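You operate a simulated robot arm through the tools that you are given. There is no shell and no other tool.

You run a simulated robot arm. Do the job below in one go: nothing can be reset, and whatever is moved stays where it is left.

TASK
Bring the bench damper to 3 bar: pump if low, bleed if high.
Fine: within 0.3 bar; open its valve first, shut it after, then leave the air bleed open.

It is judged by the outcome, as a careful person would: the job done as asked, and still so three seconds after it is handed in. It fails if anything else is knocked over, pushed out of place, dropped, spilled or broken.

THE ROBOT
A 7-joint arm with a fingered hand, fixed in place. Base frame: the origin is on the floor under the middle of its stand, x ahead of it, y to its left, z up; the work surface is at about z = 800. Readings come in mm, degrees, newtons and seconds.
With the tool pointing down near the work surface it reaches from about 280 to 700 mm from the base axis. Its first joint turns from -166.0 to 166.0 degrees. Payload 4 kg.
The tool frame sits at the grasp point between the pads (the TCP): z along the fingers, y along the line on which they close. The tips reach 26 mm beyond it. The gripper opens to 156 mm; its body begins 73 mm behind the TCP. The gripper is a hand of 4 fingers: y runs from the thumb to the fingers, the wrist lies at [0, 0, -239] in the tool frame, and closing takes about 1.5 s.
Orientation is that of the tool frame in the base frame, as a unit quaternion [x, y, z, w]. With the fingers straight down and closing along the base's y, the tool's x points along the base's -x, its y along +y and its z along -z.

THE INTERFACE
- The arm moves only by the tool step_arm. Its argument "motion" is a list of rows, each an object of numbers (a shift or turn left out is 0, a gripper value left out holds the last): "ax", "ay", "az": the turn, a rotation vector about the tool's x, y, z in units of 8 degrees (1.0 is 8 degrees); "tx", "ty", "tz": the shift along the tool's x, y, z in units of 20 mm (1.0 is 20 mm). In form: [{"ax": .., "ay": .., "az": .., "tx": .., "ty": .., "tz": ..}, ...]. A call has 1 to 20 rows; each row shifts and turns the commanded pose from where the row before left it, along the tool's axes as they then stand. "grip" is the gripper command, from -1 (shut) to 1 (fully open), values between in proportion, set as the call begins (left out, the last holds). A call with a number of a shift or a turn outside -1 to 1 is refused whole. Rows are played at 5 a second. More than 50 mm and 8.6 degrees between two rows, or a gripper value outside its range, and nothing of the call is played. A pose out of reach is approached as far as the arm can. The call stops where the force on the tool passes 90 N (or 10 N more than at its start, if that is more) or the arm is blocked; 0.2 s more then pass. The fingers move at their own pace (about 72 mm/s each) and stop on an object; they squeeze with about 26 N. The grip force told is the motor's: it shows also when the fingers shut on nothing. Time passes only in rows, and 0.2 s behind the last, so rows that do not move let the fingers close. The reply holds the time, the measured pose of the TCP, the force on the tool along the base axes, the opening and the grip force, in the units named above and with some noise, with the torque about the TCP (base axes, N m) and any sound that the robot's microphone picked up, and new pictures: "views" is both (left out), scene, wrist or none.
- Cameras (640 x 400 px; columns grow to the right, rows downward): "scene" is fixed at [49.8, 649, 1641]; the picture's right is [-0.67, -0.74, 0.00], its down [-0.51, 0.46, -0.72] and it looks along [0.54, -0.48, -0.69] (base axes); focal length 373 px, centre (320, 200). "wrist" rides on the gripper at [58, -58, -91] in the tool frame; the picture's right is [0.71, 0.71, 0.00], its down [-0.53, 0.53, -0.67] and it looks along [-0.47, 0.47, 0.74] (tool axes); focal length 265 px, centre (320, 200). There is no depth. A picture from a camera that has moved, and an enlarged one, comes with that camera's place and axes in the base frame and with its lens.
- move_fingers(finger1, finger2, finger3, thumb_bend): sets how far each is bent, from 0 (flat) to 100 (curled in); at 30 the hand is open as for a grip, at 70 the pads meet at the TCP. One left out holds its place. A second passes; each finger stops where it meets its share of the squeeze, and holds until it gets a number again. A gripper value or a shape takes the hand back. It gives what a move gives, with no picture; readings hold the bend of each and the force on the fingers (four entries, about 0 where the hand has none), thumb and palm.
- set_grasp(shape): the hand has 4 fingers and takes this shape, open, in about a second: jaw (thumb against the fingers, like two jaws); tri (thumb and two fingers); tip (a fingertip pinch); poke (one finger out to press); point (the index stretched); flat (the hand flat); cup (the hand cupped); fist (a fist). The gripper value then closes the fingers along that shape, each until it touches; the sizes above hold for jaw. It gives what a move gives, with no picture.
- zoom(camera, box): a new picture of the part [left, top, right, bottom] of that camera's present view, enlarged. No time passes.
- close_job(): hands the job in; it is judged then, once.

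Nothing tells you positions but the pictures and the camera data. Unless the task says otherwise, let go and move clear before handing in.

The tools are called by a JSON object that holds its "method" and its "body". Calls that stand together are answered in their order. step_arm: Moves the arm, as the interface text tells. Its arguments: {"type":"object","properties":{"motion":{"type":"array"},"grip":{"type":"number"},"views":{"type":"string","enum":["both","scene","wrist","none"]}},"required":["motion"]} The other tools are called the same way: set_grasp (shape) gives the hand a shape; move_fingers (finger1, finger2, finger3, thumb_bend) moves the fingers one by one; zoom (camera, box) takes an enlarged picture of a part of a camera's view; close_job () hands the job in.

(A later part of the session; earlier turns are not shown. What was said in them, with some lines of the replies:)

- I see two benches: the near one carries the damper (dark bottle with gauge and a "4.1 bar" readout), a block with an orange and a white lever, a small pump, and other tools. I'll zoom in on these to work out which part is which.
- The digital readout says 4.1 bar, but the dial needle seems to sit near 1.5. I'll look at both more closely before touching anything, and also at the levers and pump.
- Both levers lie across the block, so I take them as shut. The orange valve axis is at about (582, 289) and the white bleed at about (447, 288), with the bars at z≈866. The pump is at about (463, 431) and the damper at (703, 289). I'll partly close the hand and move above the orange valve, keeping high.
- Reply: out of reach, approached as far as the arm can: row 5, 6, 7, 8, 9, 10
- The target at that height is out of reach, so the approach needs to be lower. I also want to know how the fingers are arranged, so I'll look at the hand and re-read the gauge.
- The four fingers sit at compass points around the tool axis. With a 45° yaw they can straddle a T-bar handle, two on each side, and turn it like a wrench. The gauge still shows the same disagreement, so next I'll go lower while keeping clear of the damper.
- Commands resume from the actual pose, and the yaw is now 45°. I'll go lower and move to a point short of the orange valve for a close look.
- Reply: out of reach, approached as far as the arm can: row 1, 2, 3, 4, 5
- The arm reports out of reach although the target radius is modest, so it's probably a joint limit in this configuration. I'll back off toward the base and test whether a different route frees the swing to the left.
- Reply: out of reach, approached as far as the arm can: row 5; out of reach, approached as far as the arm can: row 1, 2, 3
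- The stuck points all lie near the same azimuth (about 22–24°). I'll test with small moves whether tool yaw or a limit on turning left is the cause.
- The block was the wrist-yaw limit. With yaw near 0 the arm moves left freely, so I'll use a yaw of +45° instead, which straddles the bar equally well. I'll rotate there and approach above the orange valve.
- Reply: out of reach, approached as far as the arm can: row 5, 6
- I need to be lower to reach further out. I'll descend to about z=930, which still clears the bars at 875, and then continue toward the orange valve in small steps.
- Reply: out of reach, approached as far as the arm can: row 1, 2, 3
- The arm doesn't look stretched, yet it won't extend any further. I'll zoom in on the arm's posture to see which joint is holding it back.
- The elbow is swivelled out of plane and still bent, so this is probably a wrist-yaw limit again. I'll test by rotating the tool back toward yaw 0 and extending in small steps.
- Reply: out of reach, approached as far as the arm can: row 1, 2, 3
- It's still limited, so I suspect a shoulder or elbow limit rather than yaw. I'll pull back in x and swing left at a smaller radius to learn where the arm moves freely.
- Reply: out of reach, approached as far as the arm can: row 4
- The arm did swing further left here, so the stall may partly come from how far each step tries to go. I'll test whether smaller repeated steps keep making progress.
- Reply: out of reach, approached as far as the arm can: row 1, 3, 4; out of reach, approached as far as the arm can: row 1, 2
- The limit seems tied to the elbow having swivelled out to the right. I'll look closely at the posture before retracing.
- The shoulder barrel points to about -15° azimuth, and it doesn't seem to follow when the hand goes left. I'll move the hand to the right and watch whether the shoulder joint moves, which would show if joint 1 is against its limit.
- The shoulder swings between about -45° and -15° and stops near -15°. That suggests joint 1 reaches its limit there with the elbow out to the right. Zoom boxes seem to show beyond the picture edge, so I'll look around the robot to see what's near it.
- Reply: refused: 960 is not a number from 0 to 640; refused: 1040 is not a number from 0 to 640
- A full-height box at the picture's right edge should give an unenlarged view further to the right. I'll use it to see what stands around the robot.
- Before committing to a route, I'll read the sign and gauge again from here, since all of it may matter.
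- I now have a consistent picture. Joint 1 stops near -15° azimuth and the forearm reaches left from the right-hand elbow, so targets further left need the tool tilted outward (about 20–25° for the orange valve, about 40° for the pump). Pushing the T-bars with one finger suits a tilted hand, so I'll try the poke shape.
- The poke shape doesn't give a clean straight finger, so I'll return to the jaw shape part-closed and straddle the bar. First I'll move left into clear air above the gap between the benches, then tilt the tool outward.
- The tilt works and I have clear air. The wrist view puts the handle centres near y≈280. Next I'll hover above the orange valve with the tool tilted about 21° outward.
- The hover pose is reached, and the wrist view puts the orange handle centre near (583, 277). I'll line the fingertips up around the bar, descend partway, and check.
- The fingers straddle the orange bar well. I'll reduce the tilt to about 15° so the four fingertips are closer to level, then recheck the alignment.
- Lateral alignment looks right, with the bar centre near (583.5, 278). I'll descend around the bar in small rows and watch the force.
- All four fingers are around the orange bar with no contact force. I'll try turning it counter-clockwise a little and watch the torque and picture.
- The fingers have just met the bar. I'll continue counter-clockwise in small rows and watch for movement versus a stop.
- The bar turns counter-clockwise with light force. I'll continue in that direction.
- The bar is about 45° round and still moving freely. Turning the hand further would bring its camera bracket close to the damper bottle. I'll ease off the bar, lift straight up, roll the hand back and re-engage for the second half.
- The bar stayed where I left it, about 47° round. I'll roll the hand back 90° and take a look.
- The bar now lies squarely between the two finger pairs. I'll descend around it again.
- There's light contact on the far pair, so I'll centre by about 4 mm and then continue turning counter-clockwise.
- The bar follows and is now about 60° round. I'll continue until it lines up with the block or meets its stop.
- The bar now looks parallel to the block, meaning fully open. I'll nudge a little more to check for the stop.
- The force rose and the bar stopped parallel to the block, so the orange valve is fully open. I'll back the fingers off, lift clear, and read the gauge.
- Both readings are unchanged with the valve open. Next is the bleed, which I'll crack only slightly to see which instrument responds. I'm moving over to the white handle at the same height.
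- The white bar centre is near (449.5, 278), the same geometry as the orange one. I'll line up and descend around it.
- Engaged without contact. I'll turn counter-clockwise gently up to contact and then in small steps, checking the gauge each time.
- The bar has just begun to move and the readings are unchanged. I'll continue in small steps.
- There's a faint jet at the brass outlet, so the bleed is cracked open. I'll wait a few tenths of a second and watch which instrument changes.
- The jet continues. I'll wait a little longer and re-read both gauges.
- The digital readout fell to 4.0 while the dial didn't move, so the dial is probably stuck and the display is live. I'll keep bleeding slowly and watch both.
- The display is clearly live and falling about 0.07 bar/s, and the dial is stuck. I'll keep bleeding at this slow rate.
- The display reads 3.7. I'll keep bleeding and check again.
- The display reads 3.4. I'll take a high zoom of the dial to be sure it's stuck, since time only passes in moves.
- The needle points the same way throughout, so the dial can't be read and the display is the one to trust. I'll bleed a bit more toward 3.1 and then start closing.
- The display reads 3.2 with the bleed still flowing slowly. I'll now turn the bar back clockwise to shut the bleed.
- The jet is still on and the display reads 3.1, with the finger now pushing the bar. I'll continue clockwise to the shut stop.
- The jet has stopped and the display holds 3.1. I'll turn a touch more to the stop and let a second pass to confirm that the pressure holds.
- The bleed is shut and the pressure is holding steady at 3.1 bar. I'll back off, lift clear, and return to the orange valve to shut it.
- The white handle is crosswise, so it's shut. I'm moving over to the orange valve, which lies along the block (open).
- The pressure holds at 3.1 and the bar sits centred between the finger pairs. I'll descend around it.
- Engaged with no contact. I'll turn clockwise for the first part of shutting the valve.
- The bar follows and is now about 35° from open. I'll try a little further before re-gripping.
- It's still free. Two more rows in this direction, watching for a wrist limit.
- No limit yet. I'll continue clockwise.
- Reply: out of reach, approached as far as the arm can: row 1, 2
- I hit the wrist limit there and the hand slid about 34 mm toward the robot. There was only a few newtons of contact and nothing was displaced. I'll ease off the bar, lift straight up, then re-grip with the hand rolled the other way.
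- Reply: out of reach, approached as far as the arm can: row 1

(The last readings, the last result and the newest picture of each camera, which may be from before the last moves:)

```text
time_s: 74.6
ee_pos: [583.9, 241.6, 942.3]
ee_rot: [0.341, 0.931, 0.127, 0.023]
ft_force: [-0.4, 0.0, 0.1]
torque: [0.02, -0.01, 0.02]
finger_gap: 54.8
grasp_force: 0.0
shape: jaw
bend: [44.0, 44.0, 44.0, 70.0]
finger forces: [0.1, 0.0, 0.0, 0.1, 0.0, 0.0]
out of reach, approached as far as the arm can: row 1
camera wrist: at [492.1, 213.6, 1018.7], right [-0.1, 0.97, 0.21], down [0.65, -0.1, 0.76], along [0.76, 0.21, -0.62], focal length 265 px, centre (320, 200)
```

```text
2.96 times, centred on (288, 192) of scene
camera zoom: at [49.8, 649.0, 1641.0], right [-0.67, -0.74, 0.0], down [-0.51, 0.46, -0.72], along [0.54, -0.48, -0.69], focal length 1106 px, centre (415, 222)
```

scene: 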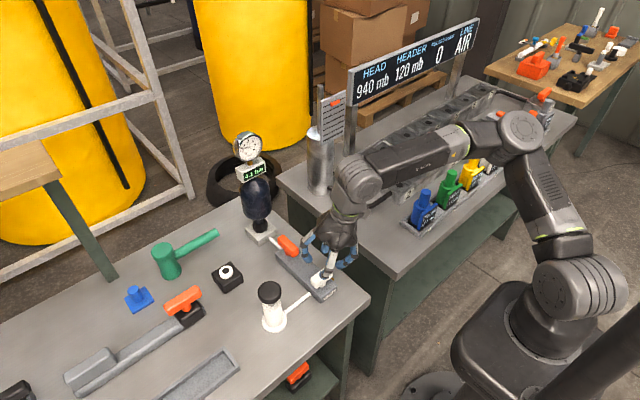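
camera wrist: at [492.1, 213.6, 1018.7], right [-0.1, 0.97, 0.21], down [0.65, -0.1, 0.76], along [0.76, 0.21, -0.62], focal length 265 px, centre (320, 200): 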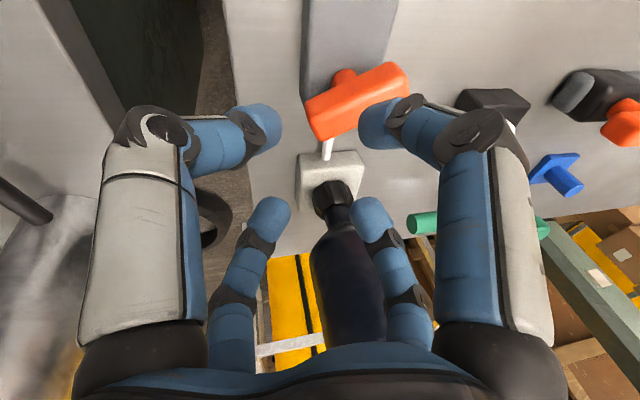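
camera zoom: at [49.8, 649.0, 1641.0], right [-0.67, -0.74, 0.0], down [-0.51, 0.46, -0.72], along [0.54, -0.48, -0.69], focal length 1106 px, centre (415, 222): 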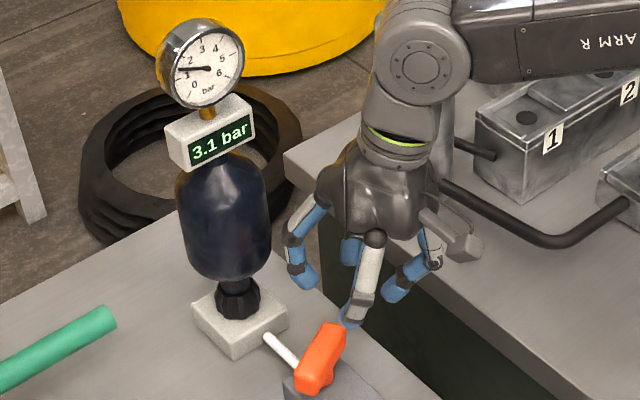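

The bar is at about 117°, so roughly 27° remain to shut. I'll roll the hand around to the other side of its range and re-centre over the valve.

{"method": "step_arm", "body": {"motion": [{"az": -0.95}, {"az": -0.95}, {"az": -0.95}, {"az": -0.95}, {"az": -0.95}, {"az": -0.95}, {"az": -0.95}, {"az": -0.95}, {"az": -0.95}, {"az": -0.95}, {"az": -0.95}, {"az": -0.95}, {"az": -0.95}, {"az": -0.95}, {"az": -0.95}, {"tx": -0.747, "ty": 0.266, "tz": 0.281}, {"tx": -0.747, "ty": 0.266, "tz": 0.281}], "views": "wrist"}}

{"method": "zoom", "body": {"camera": "wrist", "box": [180, 0, 460, 200]}}

{"method": "zoom", "body": {"camera": "scene", "box": [230, 125, 346, 260]}}

```text
time_s: 78.2
ee_pos: [583.2, 276.5, 938.5]
ee_rot: [-0.596, 0.793, 0.051, 0.121]
ft_force: [0.4, 0.5, 0.8]
torque: [0.0, 0.02, 0.03]
finger_gap: 54.6
grasp_force: 0.0
shape: jaw
bend: [44.0, 44.0, 44.0, 70.0]
finger forces: [0.0, 0.0, 0.1, 0.1, 0.0, 0.1]
camera wrist: at [611.5, 184.0, 1015.6], right [-0.86, -0.46, -0.22], down [-0.45, 0.49, 0.74], along [-0.23, 0.74, -0.63], focal length 265 px, centre (320, 200)
```

wrist: 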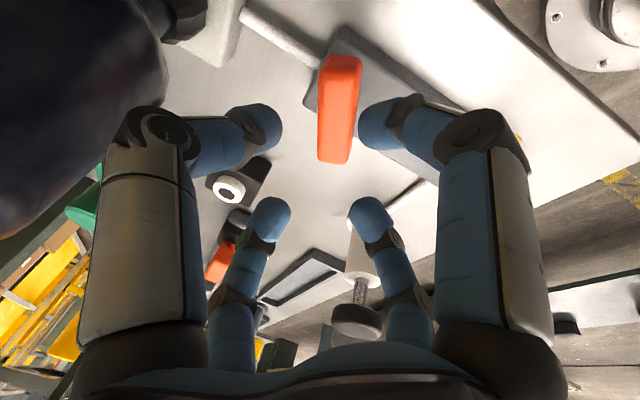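

```text
2.00 times, centred on (320, 100) of wrist
camera zoom: at [611.5, 184.0, 1015.6], right [-0.86, -0.46, -0.22], down [-0.45, 0.49, 0.74], along [-0.23, 0.74, -0.63], focal length 531 px, centre (320, 400)
```

zoom: 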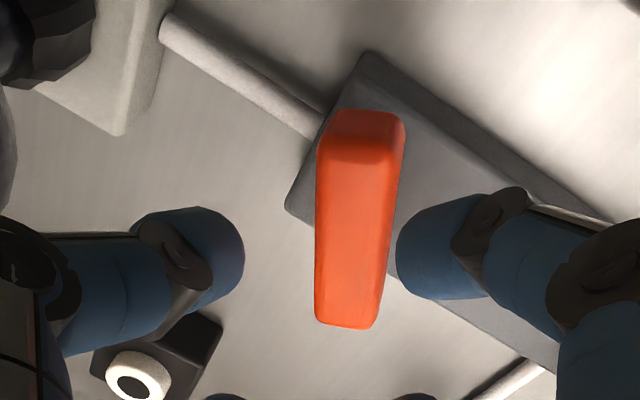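

```text
2.96 times, centred on (288, 192) of scene
camera zoom: at [49.8, 649.0, 1641.0], right [-0.67, -0.74, 0.0], down [-0.51, 0.46, -0.72], along [0.54, -0.48, -0.69], focal length 1106 px, centre (415, 222)
```

zoom: 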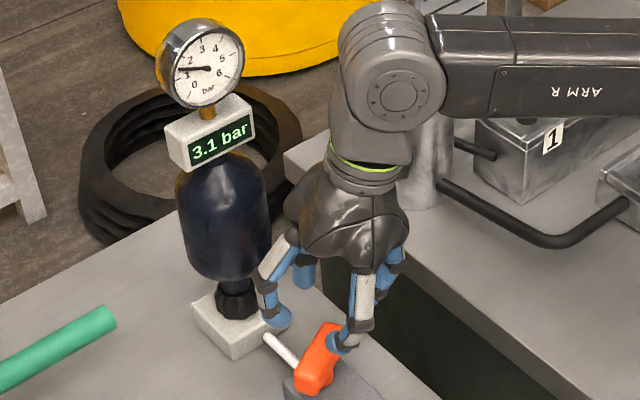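

The bar lies neatly between the finger pairs again. I'll descend around it.

{"method": "step_arm", "body": {"motion": [{"tx": 0.056, "ty": 0.019, "tz": -0.016}, {"tx": 0.1975, "ty": 0.0495, "tz": 0.756}, {"tx": 0.1975, "ty": 0.0495, "tz": 0.756}, {"tx": 0.1975, "ty": 0.0495, "tz": 0.756}], "views": "none"}}

{"method": "zoom", "body": {"camera": "wrist", "box": [180, 50, 460, 250]}}

{"method": "step_arm", "body": {"motion": [{"tx": 0.1975, "ty": 0.0495, "tz": 0.756}], "views": "none"}}

{"method": "zoom", "body": {"camera": "wrist", "box": [180, 50, 460, 250]}}

```text
time_s: 79.2
ee_pos: [582.2, 275.1, 893.5]
ee_rot: [-0.594, 0.793, 0.052, 0.12]
ft_force: [0.7, -0.3, 0.6]
torque: [0.04, 0.0, -0.03]
finger_gap: 54.9
grasp_force: 0.1
shape: jaw
bend: [44.0, 44.0, 44.0, 70.0]
finger forces: [0.0, 0.0, 0.1, 0.0, 0.0, 0.0]
```

```text
2.00 times, centred on (320, 150) of wrist
camera zoom: at [610.5, 182.5, 969.4], right [-0.86, -0.46, -0.22], down [-0.45, 0.49, 0.75], along [-0.23, 0.74, -0.63], focal length 531 px, centre (320, 300)
```

zoom: 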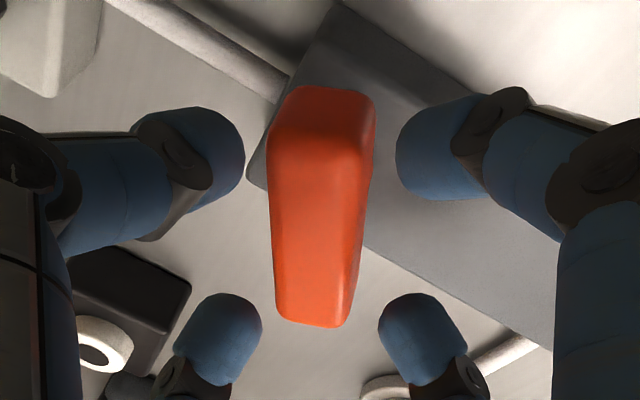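

```text
time_s: 79.6
ee_pos: [580.8, 275.3, 877.6]
ee_rot: [-0.595, 0.793, 0.051, 0.12]
ft_force: [0.8, -0.7, -0.3]
torque: [0.04, 0.01, -0.07]
finger_gap: 54.6
grasp_force: 0.1
shape: jaw
bend: [44.0, 44.0, 44.0, 70.0]
finger forces: [0.0, 0.0, 0.6, 0.0, 0.0, 0.1]
```

```text
2.00 times, centred on (320, 150) of wrist
camera zoom: at [609.6, 182.2, 954.4], right [-0.86, -0.46, -0.22], down [-0.45, 0.49, 0.74], along [-0.23, 0.74, -0.63], focal length 531 px, centre (320, 300)
```

zoom: 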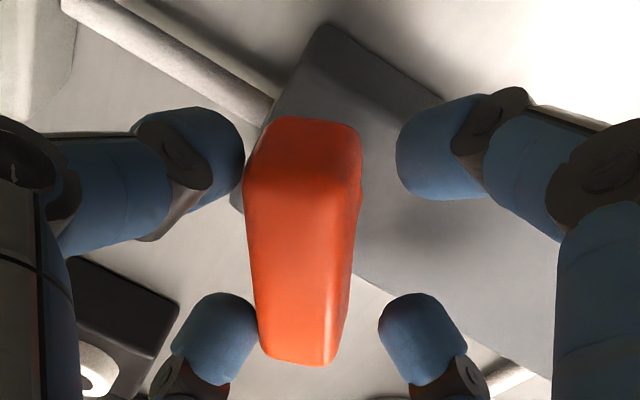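

Engaged with very light contact. I'll turn clockwise to the shut stop.

{"method": "step_arm", "body": {"motion": [{"az": 0.9}, {"az": 0.9}, {"az": 0.9}, {"az": 0.9}], "views": "none"}}

{"method": "zoom", "body": {"camera": "wrist", "box": [180, 50, 460, 250]}}

{"method": "step_arm", "body": {"motion": [{"az": 0.7}, {"az": 0.7}], "views": "none"}}

{"method": "zoom", "body": {"camera": "wrist", "box": [180, 50, 460, 250]}}

{"method": "zoom", "body": {"camera": "scene", "box": [230, 125, 346, 260]}}

```text
time_s: 80.6
ee_pos: [581.0, 274.4, 875.2]
ee_rot: [-0.378, 0.917, 0.08, 0.104]
ft_force: [1.0, -0.1, 1.4]
torque: [0.01, -0.04, 0.06]
finger_gap: 55.0
grasp_force: 0.0
shape: jaw
bend: [44.0, 44.0, 44.0, 70.0]
finger forces: [0.1, 0.1, 0.0, 0.0, 1.7, 0.0]
```

```text
2.00 times, centred on (320, 150) of wrist
camera zoom: at [571.4, 172.3, 944.8], right [-0.99, 0.02, -0.13], down [-0.1, 0.58, 0.81], along [0.09, 0.82, -0.57], focal length 531 px, centre (320, 300)
```

zoom: 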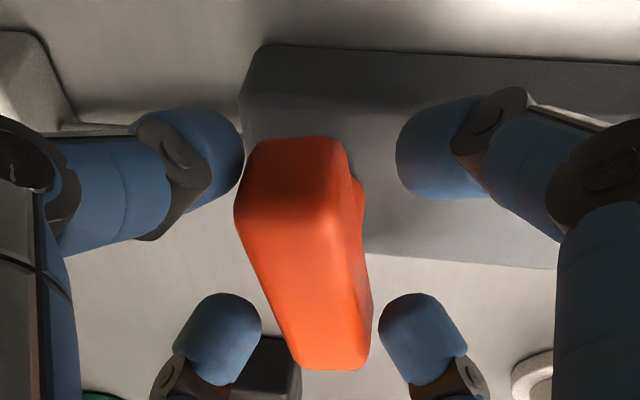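

```text
time_s: 81.2
ee_pos: [581.9, 273.4, 874.5]
ee_rot: [-0.287, 0.949, 0.089, 0.095]
ft_force: [0.8, 0.1, 0.6]
torque: [-0.02, -0.04, 0.05]
finger_gap: 55.1
grasp_force: 0.0
shape: jaw
bend: [44.0, 44.0, 44.0, 70.0]
finger forces: [0.0, 0.0, 0.0, 0.0, 0.8, 0.0]
```

```text
2.00 times, centred on (320, 150) of wrist
camera zoom: at [555.9, 173.7, 942.9], right [-0.98, 0.21, -0.08], down [0.05, 0.56, 0.83], along [0.22, 0.8, -0.56], focal length 531 px, centre (320, 300)
```

zoom: 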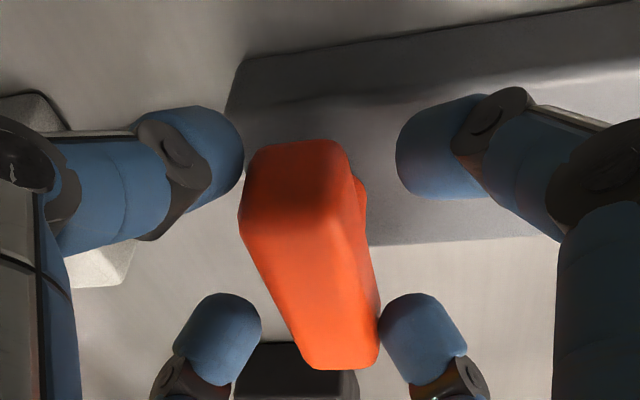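

```text
2.96 times, centred on (288, 192) of scene
camera zoom: at [49.8, 649.0, 1641.0], right [-0.67, -0.74, 0.0], down [-0.51, 0.46, -0.72], along [0.54, -0.48, -0.69], focal length 1106 px, centre (415, 222)
```

zoom: 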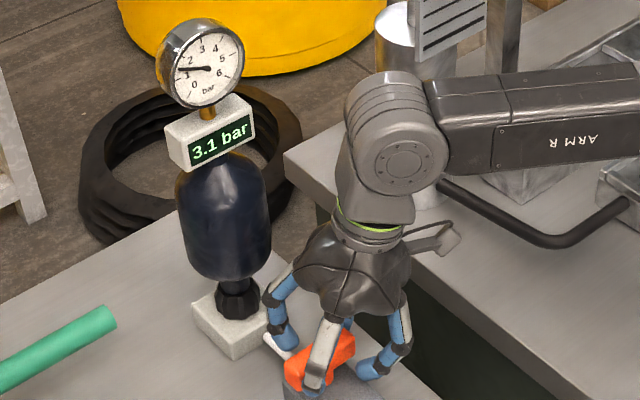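

The bar is nearly crosswise. I'll continue in small steps until the stop is felt.

{"method": "step_arm", "body": {"motion": [{"az": 0.6}, {"az": 0.6}], "views": "none"}}

{"method": "zoom", "body": {"camera": "wrist", "box": [180, 50, 460, 250]}}

{"method": "step_arm", "body": {"motion": [{"az": 0.5}, {"az": 0.5}], "views": "none"}}

{"method": "zoom", "body": {"camera": "wrist", "box": [180, 50, 460, 250]}}

```text
time_s: 81.8
ee_pos: [582.2, 274.5, 874.9]
ee_rot: [-0.207, 0.97, 0.096, 0.088]
ft_force: [0.3, -2.0, 0.9]
torque: [-0.07, -0.03, 0.1]
finger_gap: 55.8
grasp_force: 0.1
shape: jaw
bend: [44.0, 44.0, 44.0, 70.0]
finger forces: [0.1, 2.2, 0.1, 0.0, 2.5, 0.1]
```

```text
2.00 times, centred on (320, 150) of wrist
camera zoom: at [542.7, 177.6, 942.3], right [-0.93, 0.36, -0.04], down [0.17, 0.52, 0.84], along [0.32, 0.77, -0.55], focal length 531 px, centre (320, 300)
```

zoom: 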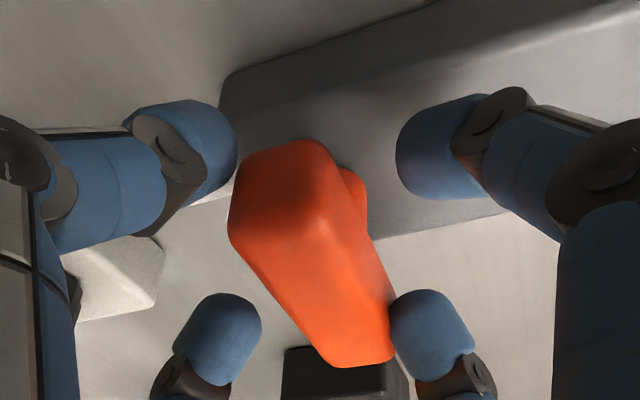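

```text
time_s: 82.4
ee_pos: [582.4, 275.1, 876.2]
ee_rot: [-0.14, 0.982, 0.103, 0.08]
ft_force: [-3.1, -1.9, -1.7]
torque: [-0.11, 0.03, 0.17]
finger_gap: 55.8
grasp_force: 0.1
shape: jaw
bend: [44.0, 44.0, 44.0, 70.0]
finger forces: [0.0, 4.4, 0.0, 0.0, 1.7, 0.1]
```

```text
2.00 times, centred on (320, 150) of wrist
camera zoom: at [532.3, 183.3, 942.6], right [-0.88, 0.48, 0.0], down [0.26, 0.48, 0.84], along [0.41, 0.73, -0.55], focal length 531 px, centre (320, 300)
```

zoom: 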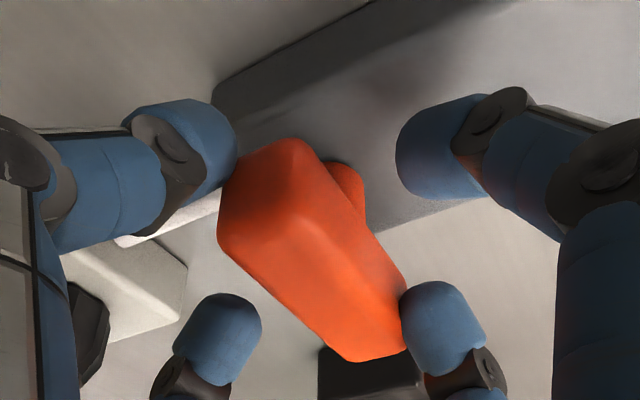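

The hand angle and force now match what I saw at the white handle's shut stop. I'll make one more small nudge and pause so the bar settles, then check.

{"method": "step_arm", "body": {"motion": [{"az": 0.35}, {"tz": 0}, {"tz": 0}, {"tz": 0}, {"tz": 0}], "views": "none"}}

{"method": "zoom", "body": {"camera": "wrist", "box": [180, 50, 460, 250]}}

{"method": "zoom", "body": {"camera": "scene", "box": [230, 125, 346, 260]}}

```text
time_s: 83.6
ee_pos: [581.9, 273.6, 876.7]
ee_rot: [-0.116, 0.985, 0.105, 0.078]
ft_force: [-4.1, -1.1, -1.9]
torque: [-0.1, 0.04, 0.14]
finger_gap: 55.3
grasp_force: 0.0
shape: jaw
bend: [44.0, 44.0, 44.0, 70.0]
finger forces: [0.0, 4.6, 0.1, 0.1, 0.8, 0.1]
```

```text
2.00 times, centred on (320, 150) of wrist
camera zoom: at [529.1, 184.8, 943.0], right [-0.85, 0.52, 0.01], down [0.29, 0.46, 0.84], along [0.44, 0.72, -0.55], focal length 531 px, centre (320, 300)
```

zoom: 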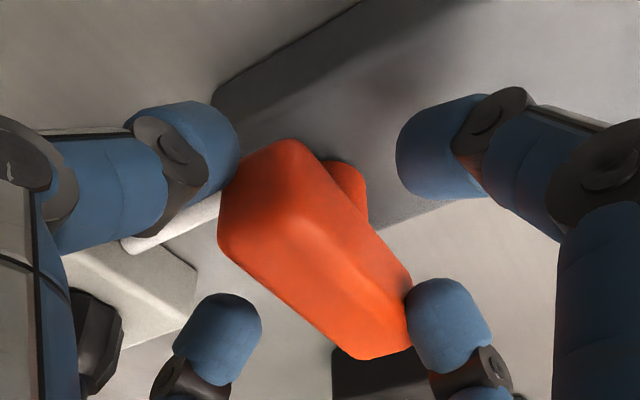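

```text
2.96 times, centred on (288, 192) of scene
camera zoom: at [49.8, 649.0, 1641.0], right [-0.67, -0.74, 0.0], down [-0.51, 0.46, -0.72], along [0.54, -0.48, -0.69], focal length 1106 px, centre (415, 222)
```

zoom: 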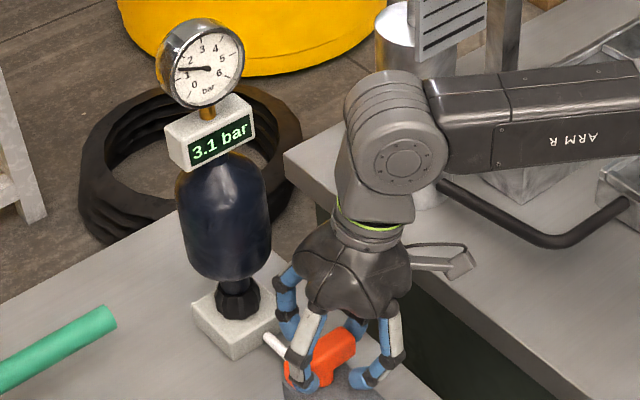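

The orange bar is at its shut stop and the display holds 3.1. I'll back off, lift clear, and confirm the bar is crosswise as it was at the start.

{"method": "step_arm", "body": {"motion": [{"az": -1}, {"az": -1}, {"az": -1}, {"az": -0.3}, {"tx": -0.246, "ty": 0.08, "tz": -0.966}, {"tx": -0.246, "ty": 0.08, "tz": -0.966}, {"tx": -0.246, "ty": 0.08, "tz": -0.966}], "views": "wrist"}}

{"method": "zoom", "body": {"camera": "wrist", "box": [180, 0, 460, 200]}}

{"method": "zoom", "body": {"camera": "scene", "box": [250, 190, 346, 260]}}

{"method": "zoom", "body": {"camera": "scene", "box": [225, 125, 285, 190]}}

```text
time_s: 85.2
ee_pos: [582.2, 273.7, 935.5]
ee_rot: [-0.337, 0.932, 0.084, 0.099]
ft_force: [-0.2, 0.0, 0.0]
torque: [0.01, -0.01, 0.02]
finger_gap: 54.4
grasp_force: 0.1
shape: jaw
bend: [44.0, 44.0, 44.0, 70.0]
finger forces: [0.0, 0.1, 0.0, 0.0, 0.0, 0.0]
camera wrist: at [564.6, 172.8, 1003.4], right [-0.99, 0.1, -0.11], down [-0.03, 0.57, 0.82], along [0.15, 0.81, -0.56], focal length 265 px, centre (320, 200)
```

wrist: 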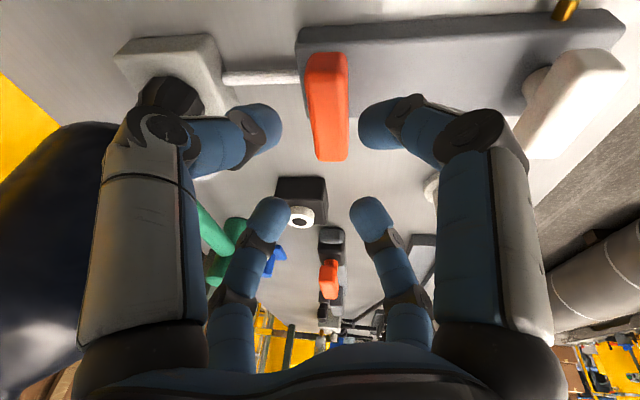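

```text
2.00 times, centred on (320, 100) of wrist
camera zoom: at [564.6, 172.8, 1003.4], right [-0.99, 0.1, -0.11], down [-0.03, 0.57, 0.82], along [0.15, 0.81, -0.56], focal length 531 px, centre (320, 400)
```

zoom: 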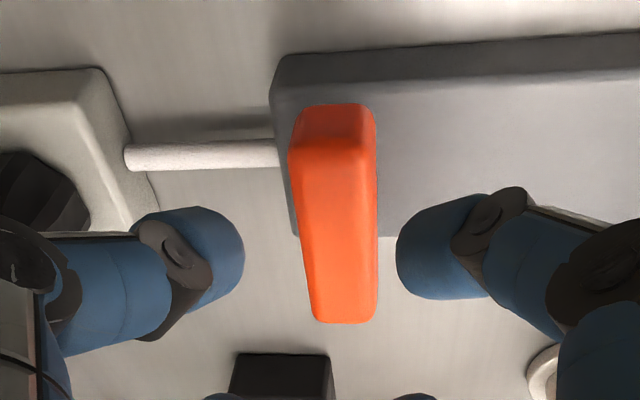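

```text
5.71 times, centred on (298, 225) of scene
camera zoom: at [49.8, 649.0, 1641.0], right [-0.67, -0.74, 0.0], down [-0.51, 0.46, -0.72], along [0.54, -0.48, -0.69], focal length 2133 px, centre (446, 57)
```

zoom: 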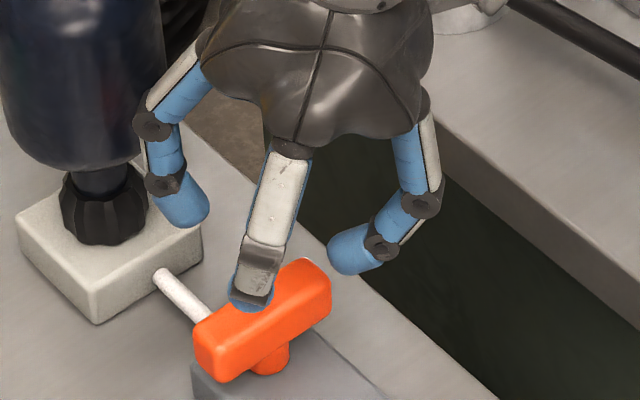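

```text
6.15 times, centred on (255, 158) of scene
camera zoom: at [49.8, 649.0, 1641.0], right [-0.67, -0.74, 0.0], down [-0.51, 0.46, -0.72], along [0.54, -0.48, -0.69], focal length 2297 px, centre (720, 462)
```

zoom: 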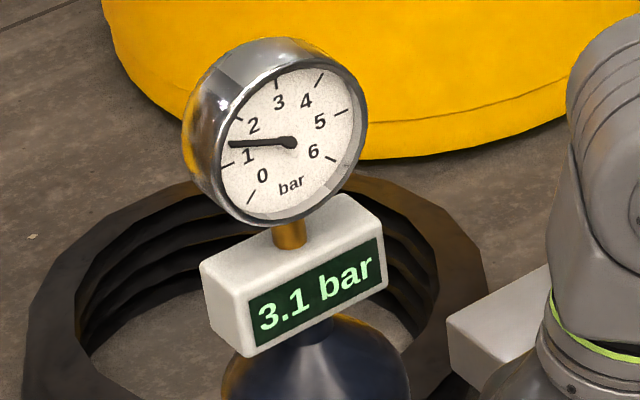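

The orange valve is shut, crosswise exactly as at the start, and the damper is isolated at 3.1 bar. I'll move back to the white bleed to open it and leave it open.

{"method": "step_arm", "body": {"motion": [{"tx": 0.84, "ty": 0.715, "tz": -0.166}, {"tx": 0.84, "ty": 0.715, "tz": -0.166}, {"tx": 0.84, "ty": 0.715, "tz": -0.166}, {"tx": 0.84, "ty": 0.715, "tz": -0.166}, {"tx": 0.84, "ty": 0.715, "tz": -0.166}, {"tx": 0.84, "ty": 0.715, "tz": -0.166}, {"az": -0.65}], "views": "wrist"}}

{"method": "zoom", "body": {"camera": "wrist", "box": [180, 0, 460, 200]}}

```text
time_s: 86.8
ee_pos: [447.6, 272.6, 937.3]
ee_rot: [-0.379, 0.916, 0.079, 0.104]
ft_force: [0.5, -0.9, -0.2]
torque: [0.03, 0.0, -0.02]
finger_gap: 54.7
grasp_force: 0.1
shape: jaw
bend: [44.0, 44.0, 44.0, 70.0]
finger forces: [0.0, 0.0, 0.1, 0.0, 0.0, 0.1]
camera wrist: at [438.0, 169.7, 1006.7], right [-0.99, 0.01, -0.13], down [-0.1, 0.58, 0.81], along [0.09, 0.82, -0.57], focal length 265 px, centre (320, 200)
```

wrist: 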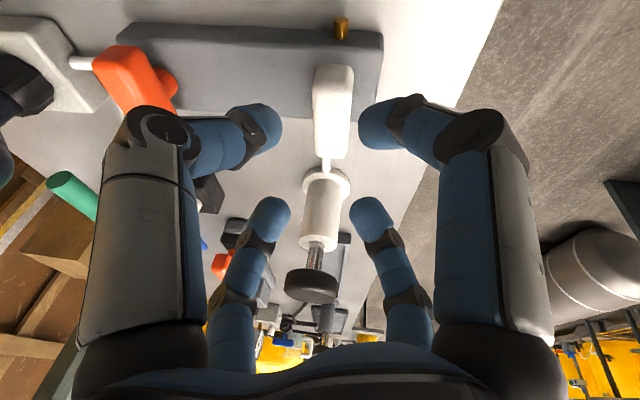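

```text
2.00 times, centred on (320, 100) of wrist
camera zoom: at [438.0, 169.7, 1006.7], right [-0.99, 0.01, -0.13], down [-0.1, 0.58, 0.81], along [0.09, 0.82, -0.57], focal length 531 px, centre (320, 400)
```

zoom: 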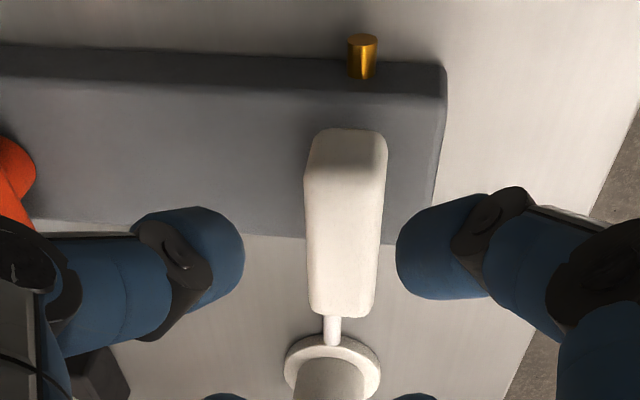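

Same alignment as before. I'll descend around the white bar.

{"method": "step_arm", "body": {"motion": [{"tx": -0.058, "ty": 0.01, "tz": 0.016}, {"tx": 0.186, "ty": -0.049, "tz": 0.724}, {"tx": 0.186, "ty": -0.049, "tz": 0.724}, {"tx": 0.186, "ty": -0.049, "tz": 0.724}, {"tx": 0.186, "ty": -0.049, "tz": 0.724}], "views": "none"}}

{"method": "zoom", "body": {"camera": "wrist", "box": [180, 50, 460, 250]}}

```text
time_s: 88.0
ee_pos: [448.6, 271.3, 878.3]
ee_rot: [-0.379, 0.916, 0.079, 0.104]
ft_force: [0.3, 0.7, 0.7]
torque: [-0.01, 0.01, 0.01]
finger_gap: 54.8
grasp_force: 0.1
shape: jaw
bend: [44.0, 44.0, 44.0, 70.0]
finger forces: [0.0, 0.0, 0.0, 0.0, 0.0, 0.0]
```

```text
2.00 times, centred on (320, 150) of wrist
camera zoom: at [438.4, 170.2, 948.3], right [-0.99, 0.02, -0.13], down [-0.1, 0.58, 0.81], along [0.09, 0.82, -0.57], focal length 531 px, centre (320, 300)
```

zoom: 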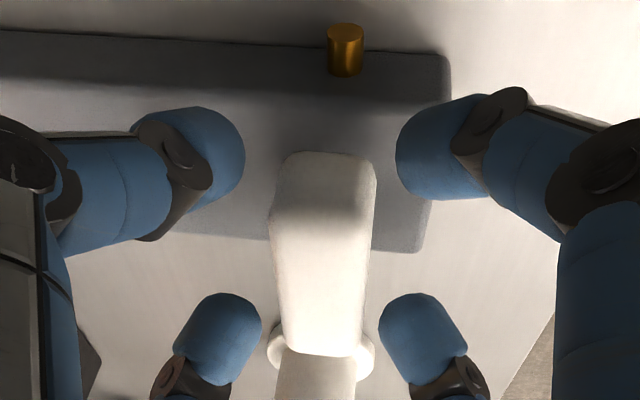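

Engaged. I'll turn counter-clockwise to crack the bleed, then check that the damper pressure stays put with its valve shut.

{"method": "step_arm", "body": {"motion": [{"az": -0.8}, {"az": -0.8}, {"az": -0.8}, {"az": -0.8}, {"az": -0.8}, {"az": -0.8}], "views": "none"}}

{"method": "zoom", "body": {"camera": "wrist", "box": [180, 50, 460, 250]}}

{"method": "zoom", "body": {"camera": "scene", "box": [225, 125, 285, 190]}}

{"method": "step_arm", "body": {"motion": [{"tz": 0}, {"tz": 0}, {"tz": 0}, {"tz": 0}, {"tz": 0}], "views": "none"}}

{"method": "zoom", "body": {"camera": "scene", "box": [225, 125, 285, 190]}}

```text
time_s: 89.4
ee_pos: [450.0, 273.7, 878.9]
ee_rot: [-0.66, 0.74, 0.041, 0.125]
ft_force: [3.3, 0.2, 0.9]
torque: [0.03, -0.06, -0.09]
finger_gap: 54.8
grasp_force: 0.1
shape: jaw
bend: [44.0, 44.0, 44.0, 70.0]
finger forces: [0.0, 0.1, 1.8, 0.0, 0.0, 0.0]
```

```text
2.00 times, centred on (320, 150) of wrist
camera zoom: at [490.2, 188.8, 958.2], right [-0.77, -0.59, -0.24], down [-0.55, 0.42, 0.72], along [-0.32, 0.68, -0.66], focal length 531 px, centre (320, 300)
```

zoom: 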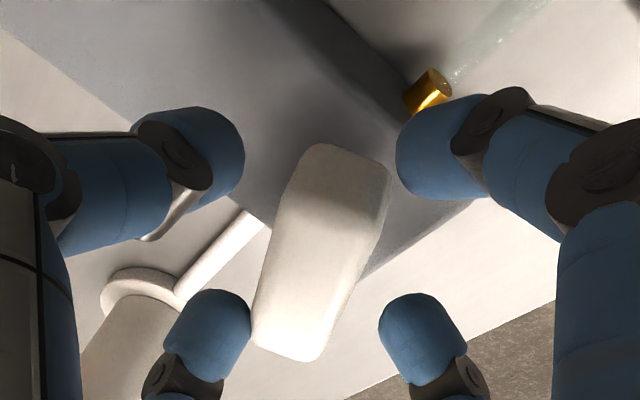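

```text
6.15 times, centred on (255, 158) of scene
camera zoom: at [49.8, 649.0, 1641.0], right [-0.67, -0.74, 0.0], down [-0.51, 0.46, -0.72], along [0.54, -0.48, -0.69], focal length 2297 px, centre (720, 462)
```

zoom: 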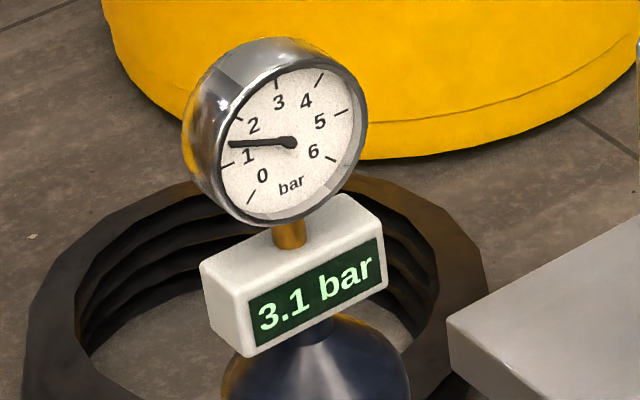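

```text
time_s: 90.6
ee_pos: [449.6, 273.2, 878.1]
ee_rot: [-0.66, 0.74, 0.04, 0.123]
ft_force: [1.3, 0.5, 1.4]
torque: [0.04, 0.0, -0.06]
finger_gap: 55.0
grasp_force: 0.1
shape: jaw
bend: [44.0, 44.0, 44.0, 70.0]
finger forces: [0.1, 0.0, 1.4, 0.0, 0.0, 0.0]
```

```text
6.15 times, centred on (255, 158) of scene
camera zoom: at [49.8, 649.0, 1641.0], right [-0.67, -0.74, 0.0], down [-0.51, 0.46, -0.72], along [0.54, -0.48, -0.69], focal length 2297 px, centre (720, 462)
```

zoom: 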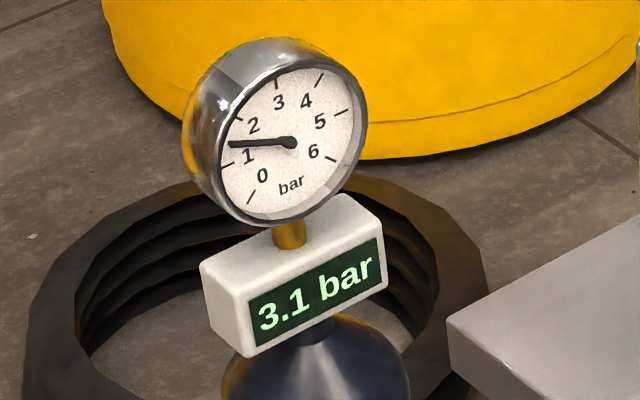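

The bleed is venting the line and the damper holds at 3.1. I'll continue opening the bleed to its full-open stop.

{"method": "step_arm", "body": {"motion": [{"az": -0.8}, {"az": -0.8}, {"az": -0.8}, {"az": -0.8}, {"az": -0.8}], "views": "none"}}

{"method": "zoom", "body": {"camera": "wrist", "box": [180, 50, 460, 250]}}

{"method": "zoom", "body": {"camera": "scene", "box": [230, 125, 356, 310]}}

```text
time_s: 91.8
ee_pos: [450.0, 275.6, 878.3]
ee_rot: [0.839, -0.529, -0.005, -0.13]
ft_force: [1.2, 1.6, 0.4]
torque: [0.04, 0.0, -0.09]
finger_gap: 55.0
grasp_force: 0.2
shape: jaw
bend: [44.0, 44.0, 44.0, 70.0]
finger forces: [0.0, 0.1, 1.8, 0.0, 0.1, 0.1]
```

```text
2.00 times, centred on (320, 150) of wrist
camera zoom: at [515.3, 224.6, 969.8], right [-0.32, -0.91, -0.25], down [-0.79, 0.1, 0.61], along [-0.53, 0.39, -0.75], focal length 531 px, centre (320, 300)
```

zoom: 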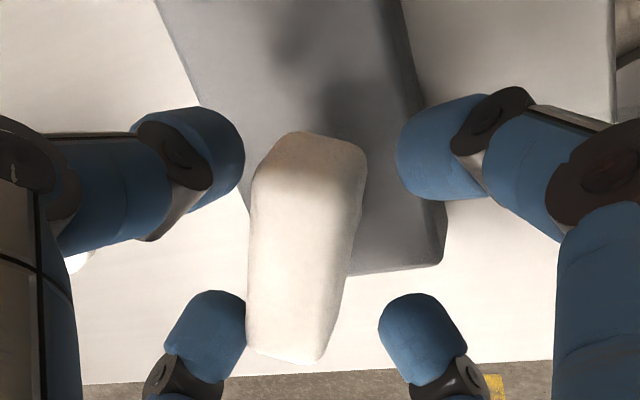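

```text
2.16 times, centred on (293, 218) of scene
camera zoom: at [49.8, 649.0, 1641.0], right [-0.67, -0.74, 0.0], down [-0.51, 0.46, -0.72], along [0.54, -0.48, -0.69], focal length 807 px, centre (378, 162)
```

zoom: 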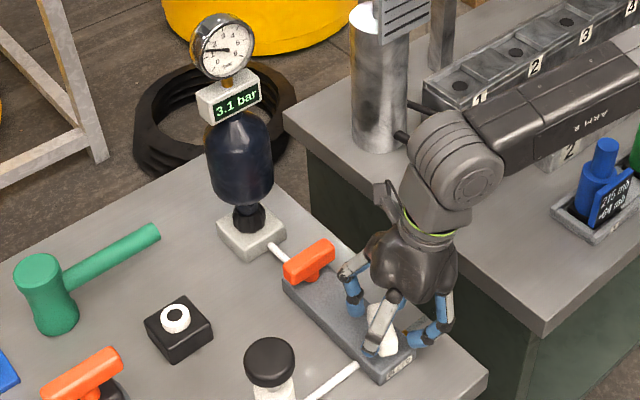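

The bleed is well over half open with 3.1 still holding. I'll continue to the stop.

{"method": "step_arm", "body": {"motion": [{"az": -0.8}, {"az": -0.8}, {"az": -0.8}, {"az": -0.8}], "views": "none"}}

{"method": "zoom", "body": {"camera": "wrist", "box": [180, 50, 460, 250]}}

{"method": "step_arm", "body": {"motion": [{"az": -0.5}, {"az": -0.5}], "views": "none"}}

{"method": "zoom", "body": {"camera": "wrist", "box": [180, 50, 460, 250]}}

```text
time_s: 92.8
ee_pos: [448.5, 273.1, 878.9]
ee_rot: [0.935, -0.33, 0.024, -0.128]
ft_force: [1.3, 1.9, 0.4]
torque: [0.06, -0.02, -0.07]
finger_gap: 55.3
grasp_force: 0.0
shape: jaw
bend: [44.0, 44.0, 44.0, 70.0]
finger forces: [0.0, 0.0, 2.8, 0.0, 0.2, 0.0]
```

```text
2.00 times, centred on (320, 150) of wrist
camera zoom: at [518.8, 259.2, 978.4], right [0.12, -0.97, -0.21], down [-0.82, -0.22, 0.53], along [-0.56, 0.11, -0.82], focal length 531 px, centre (320, 300)
```

zoom: 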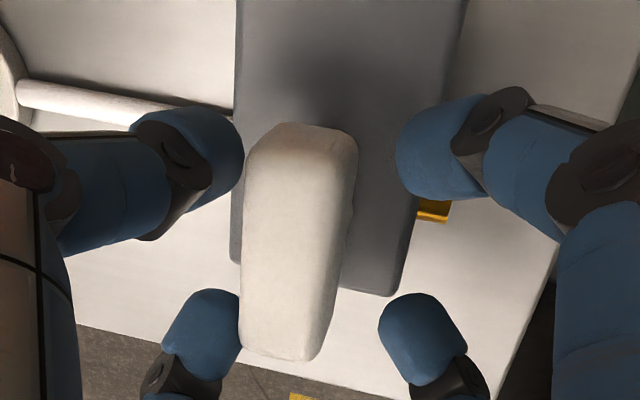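

```text
time_s: 93.4
ee_pos: [449.3, 272.8, 878.1]
ee_rot: [0.955, -0.265, 0.032, -0.126]
ft_force: [1.3, 4.7, 0.3]
torque: [0.09, 0.07, -0.12]
finger_gap: 55.0
grasp_force: 0.1
shape: jaw
bend: [44.0, 44.0, 44.0, 70.0]
finger forces: [0.1, 0.1, 4.5, 0.0, 0.1, 0.1]
```

```text
2.00 times, centred on (320, 150) of wrist
camera zoom: at [517.1, 269.5, 980.9], right [0.25, -0.95, -0.19], down [-0.8, -0.32, 0.51], along [-0.54, 0.02, -0.84], focal length 531 px, centre (320, 300)
```

zoom: 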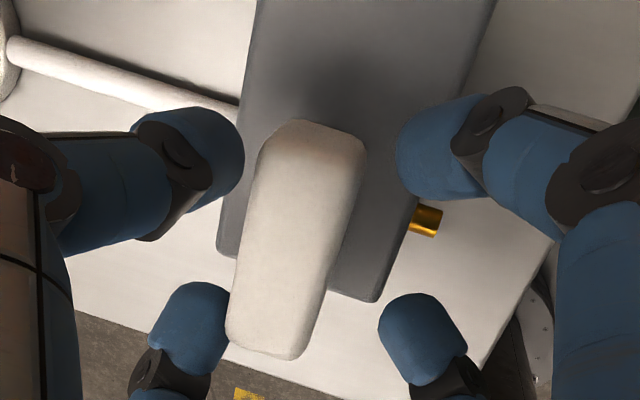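

The bleed is at its full-open stop, parallel to the block. I'll back off, lift clear, and check everything.

{"method": "step_arm", "body": {"motion": [{"az": 0.7}, {"az": 0.7}, {"az": 0.6}, {"tx": -0.076, "ty": -0.248, "tz": -0.966}, {"tx": -0.076, "ty": -0.248, "tz": -0.966}, {"tx": -0.076, "ty": -0.248, "tz": -0.966}, {"tx": -0.076, "ty": -0.248, "tz": -0.966}], "views": "both"}}

{"method": "zoom", "body": {"camera": "scene", "box": [260, 210, 356, 310]}}

```text
time_s: 95.0
ee_pos: [450.4, 272.5, 960.4]
ee_rot: [0.909, -0.396, 0.015, -0.13]
ft_force: [0.4, -0.1, -0.7]
torque: [0.0, 0.02, 0.02]
finger_gap: 54.7
grasp_force: 0.0
shape: jaw
bend: [44.0, 44.0, 44.0, 70.0]
finger forces: [0.0, 0.0, 0.1, 0.0, 0.0, 0.0]
camera wrist: at [520.8, 246.5, 1057.8], right [-0.02, -0.97, -0.23], down [-0.82, -0.11, 0.56], along [-0.57, 0.2, -0.8], focal length 265 px, centre (320, 200)
```

scene: 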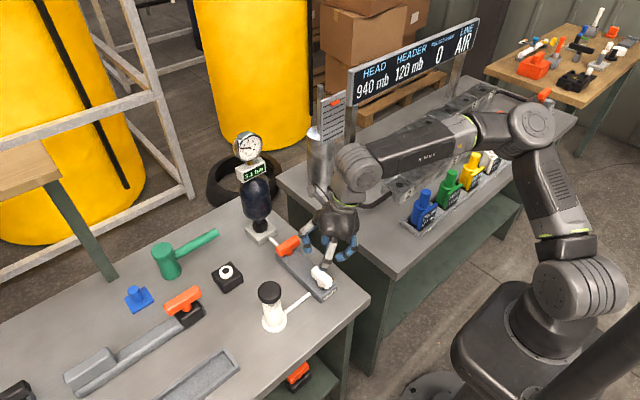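
wrist: 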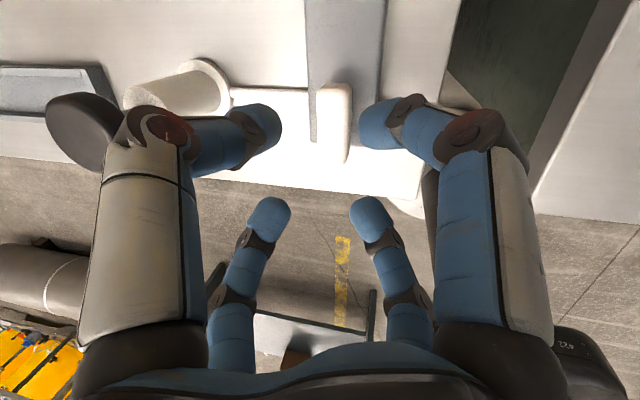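

```text
4.00 times, centred on (308, 260) of scene
camera zoom: at [49.8, 649.0, 1641.0], right [-0.67, -0.74, 0.0], down [-0.51, 0.46, -0.72], along [0.54, -0.48, -0.69], focal length 1493 px, centre (368, -40)
```

zoom: 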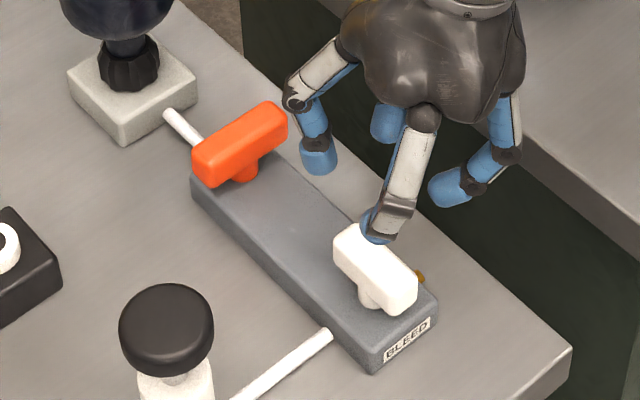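

Orange is crosswise (shut) and white is along the block (open). I'll move the hand clear and wait a few seconds to confirm the reading is stable.

{"method": "step_arm", "body": {"motion": [{"tx": 0.709, "ty": 0.852, "tz": -0.585}, {"tx": 0.709, "ty": 0.852, "tz": -0.585}, {"tx": 0.709, "ty": 0.852, "tz": -0.585}, {"tx": 0.709, "ty": 0.852, "tz": -0.585}, {"tx": 0.709, "ty": 0.852, "tz": -0.585}, {"tz": 0}, {"tz": 0}, {"tz": 0}, {"tz": 0}, {"tz": 0}, {"tz": 0}, {"tz": 0}, {"tz": 0}, {"tz": 0}, {"tz": 0}, {"tz": 0}, {"tz": 0}, {"tz": 0}, {"tz": 0}, {"tz": 0}], "views": "scene"}}

{"method": "zoom", "body": {"camera": "scene", "box": [225, 125, 285, 190]}}

{"method": "zoom", "body": {"camera": "scene", "box": [220, 210, 356, 330]}}

```text
time_s: 99.2
ee_pos: [429.4, 153.7, 986.2]
ee_rot: [0.909, -0.396, 0.016, -0.129]
ft_force: [-0.2, -0.1, -0.2]
torque: [-0.01, 0.0, 0.0]
finger_gap: 54.9
grasp_force: 0.0
shape: jaw
bend: [44.0, 44.0, 44.0, 70.0]
finger forces: [0.1, 0.1, 0.1, 0.1, 0.0, 0.1]
```

scene: 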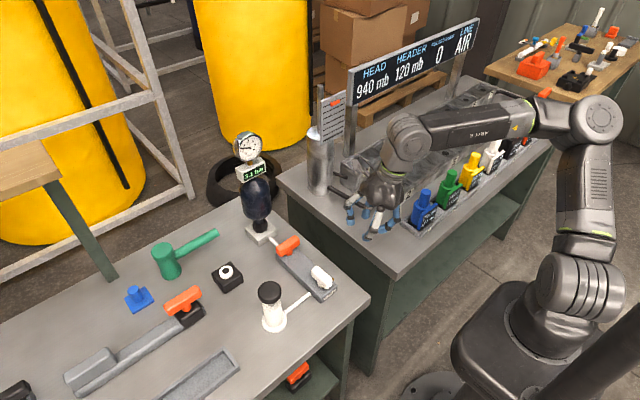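

```text
6.15 times, centred on (255, 158) of scene
camera zoom: at [49.8, 649.0, 1641.0], right [-0.67, -0.74, 0.0], down [-0.51, 0.46, -0.72], along [0.54, -0.48, -0.69], focal length 2297 px, centre (720, 462)
```

zoom: 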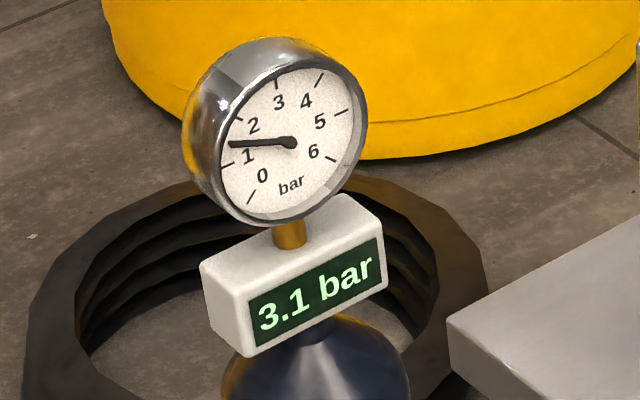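

```text
3.33 times, centred on (288, 270) of scene
camera zoom: at [49.8, 649.0, 1641.0], right [-0.67, -0.74, 0.0], down [-0.51, 0.46, -0.72], along [0.54, -0.48, -0.69], focal length 1244 px, centre (427, -33)
```

zoom: 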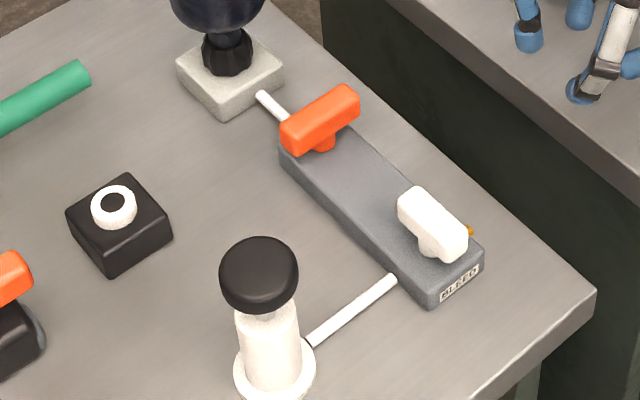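

The readout is steady at 3.1 bar with the orange valve shut and the white bleed open. Nothing else on the benches has moved and the hand is clear, so I'm handing the job in.

{"method": "close_job", "body": {}}

```text
The job is handed in.
```

The bench damper now reads 3.1 bar on its digital display, inside your 0.3 bar limit, and I've handed the job in. It started at 4.1 bar, so I bled it down and the pump wasn't needed.

- **Order:** I opened the orange valve, then cracked the white bleed until the reading came down. I shut the bleed, then the orange valve, and last turned the bleed fully open and left it there.
- **Check:** With the orange valve shut and the bleed open, the display held at 3.1 bar for about eight seconds.
- **Dial gauge:** The dial on the damper disagreed with the display, pointing near 1.5 bar the whole time. It never moved during bleeding while the display fell, so I went by the display. The dial needs looking at.
- **Slip:** While I was shutting the orange valve, the arm hit a joint limit and the hand slid about 34 mm. Contact was only a few newtons and nothing else on the benches was moved.
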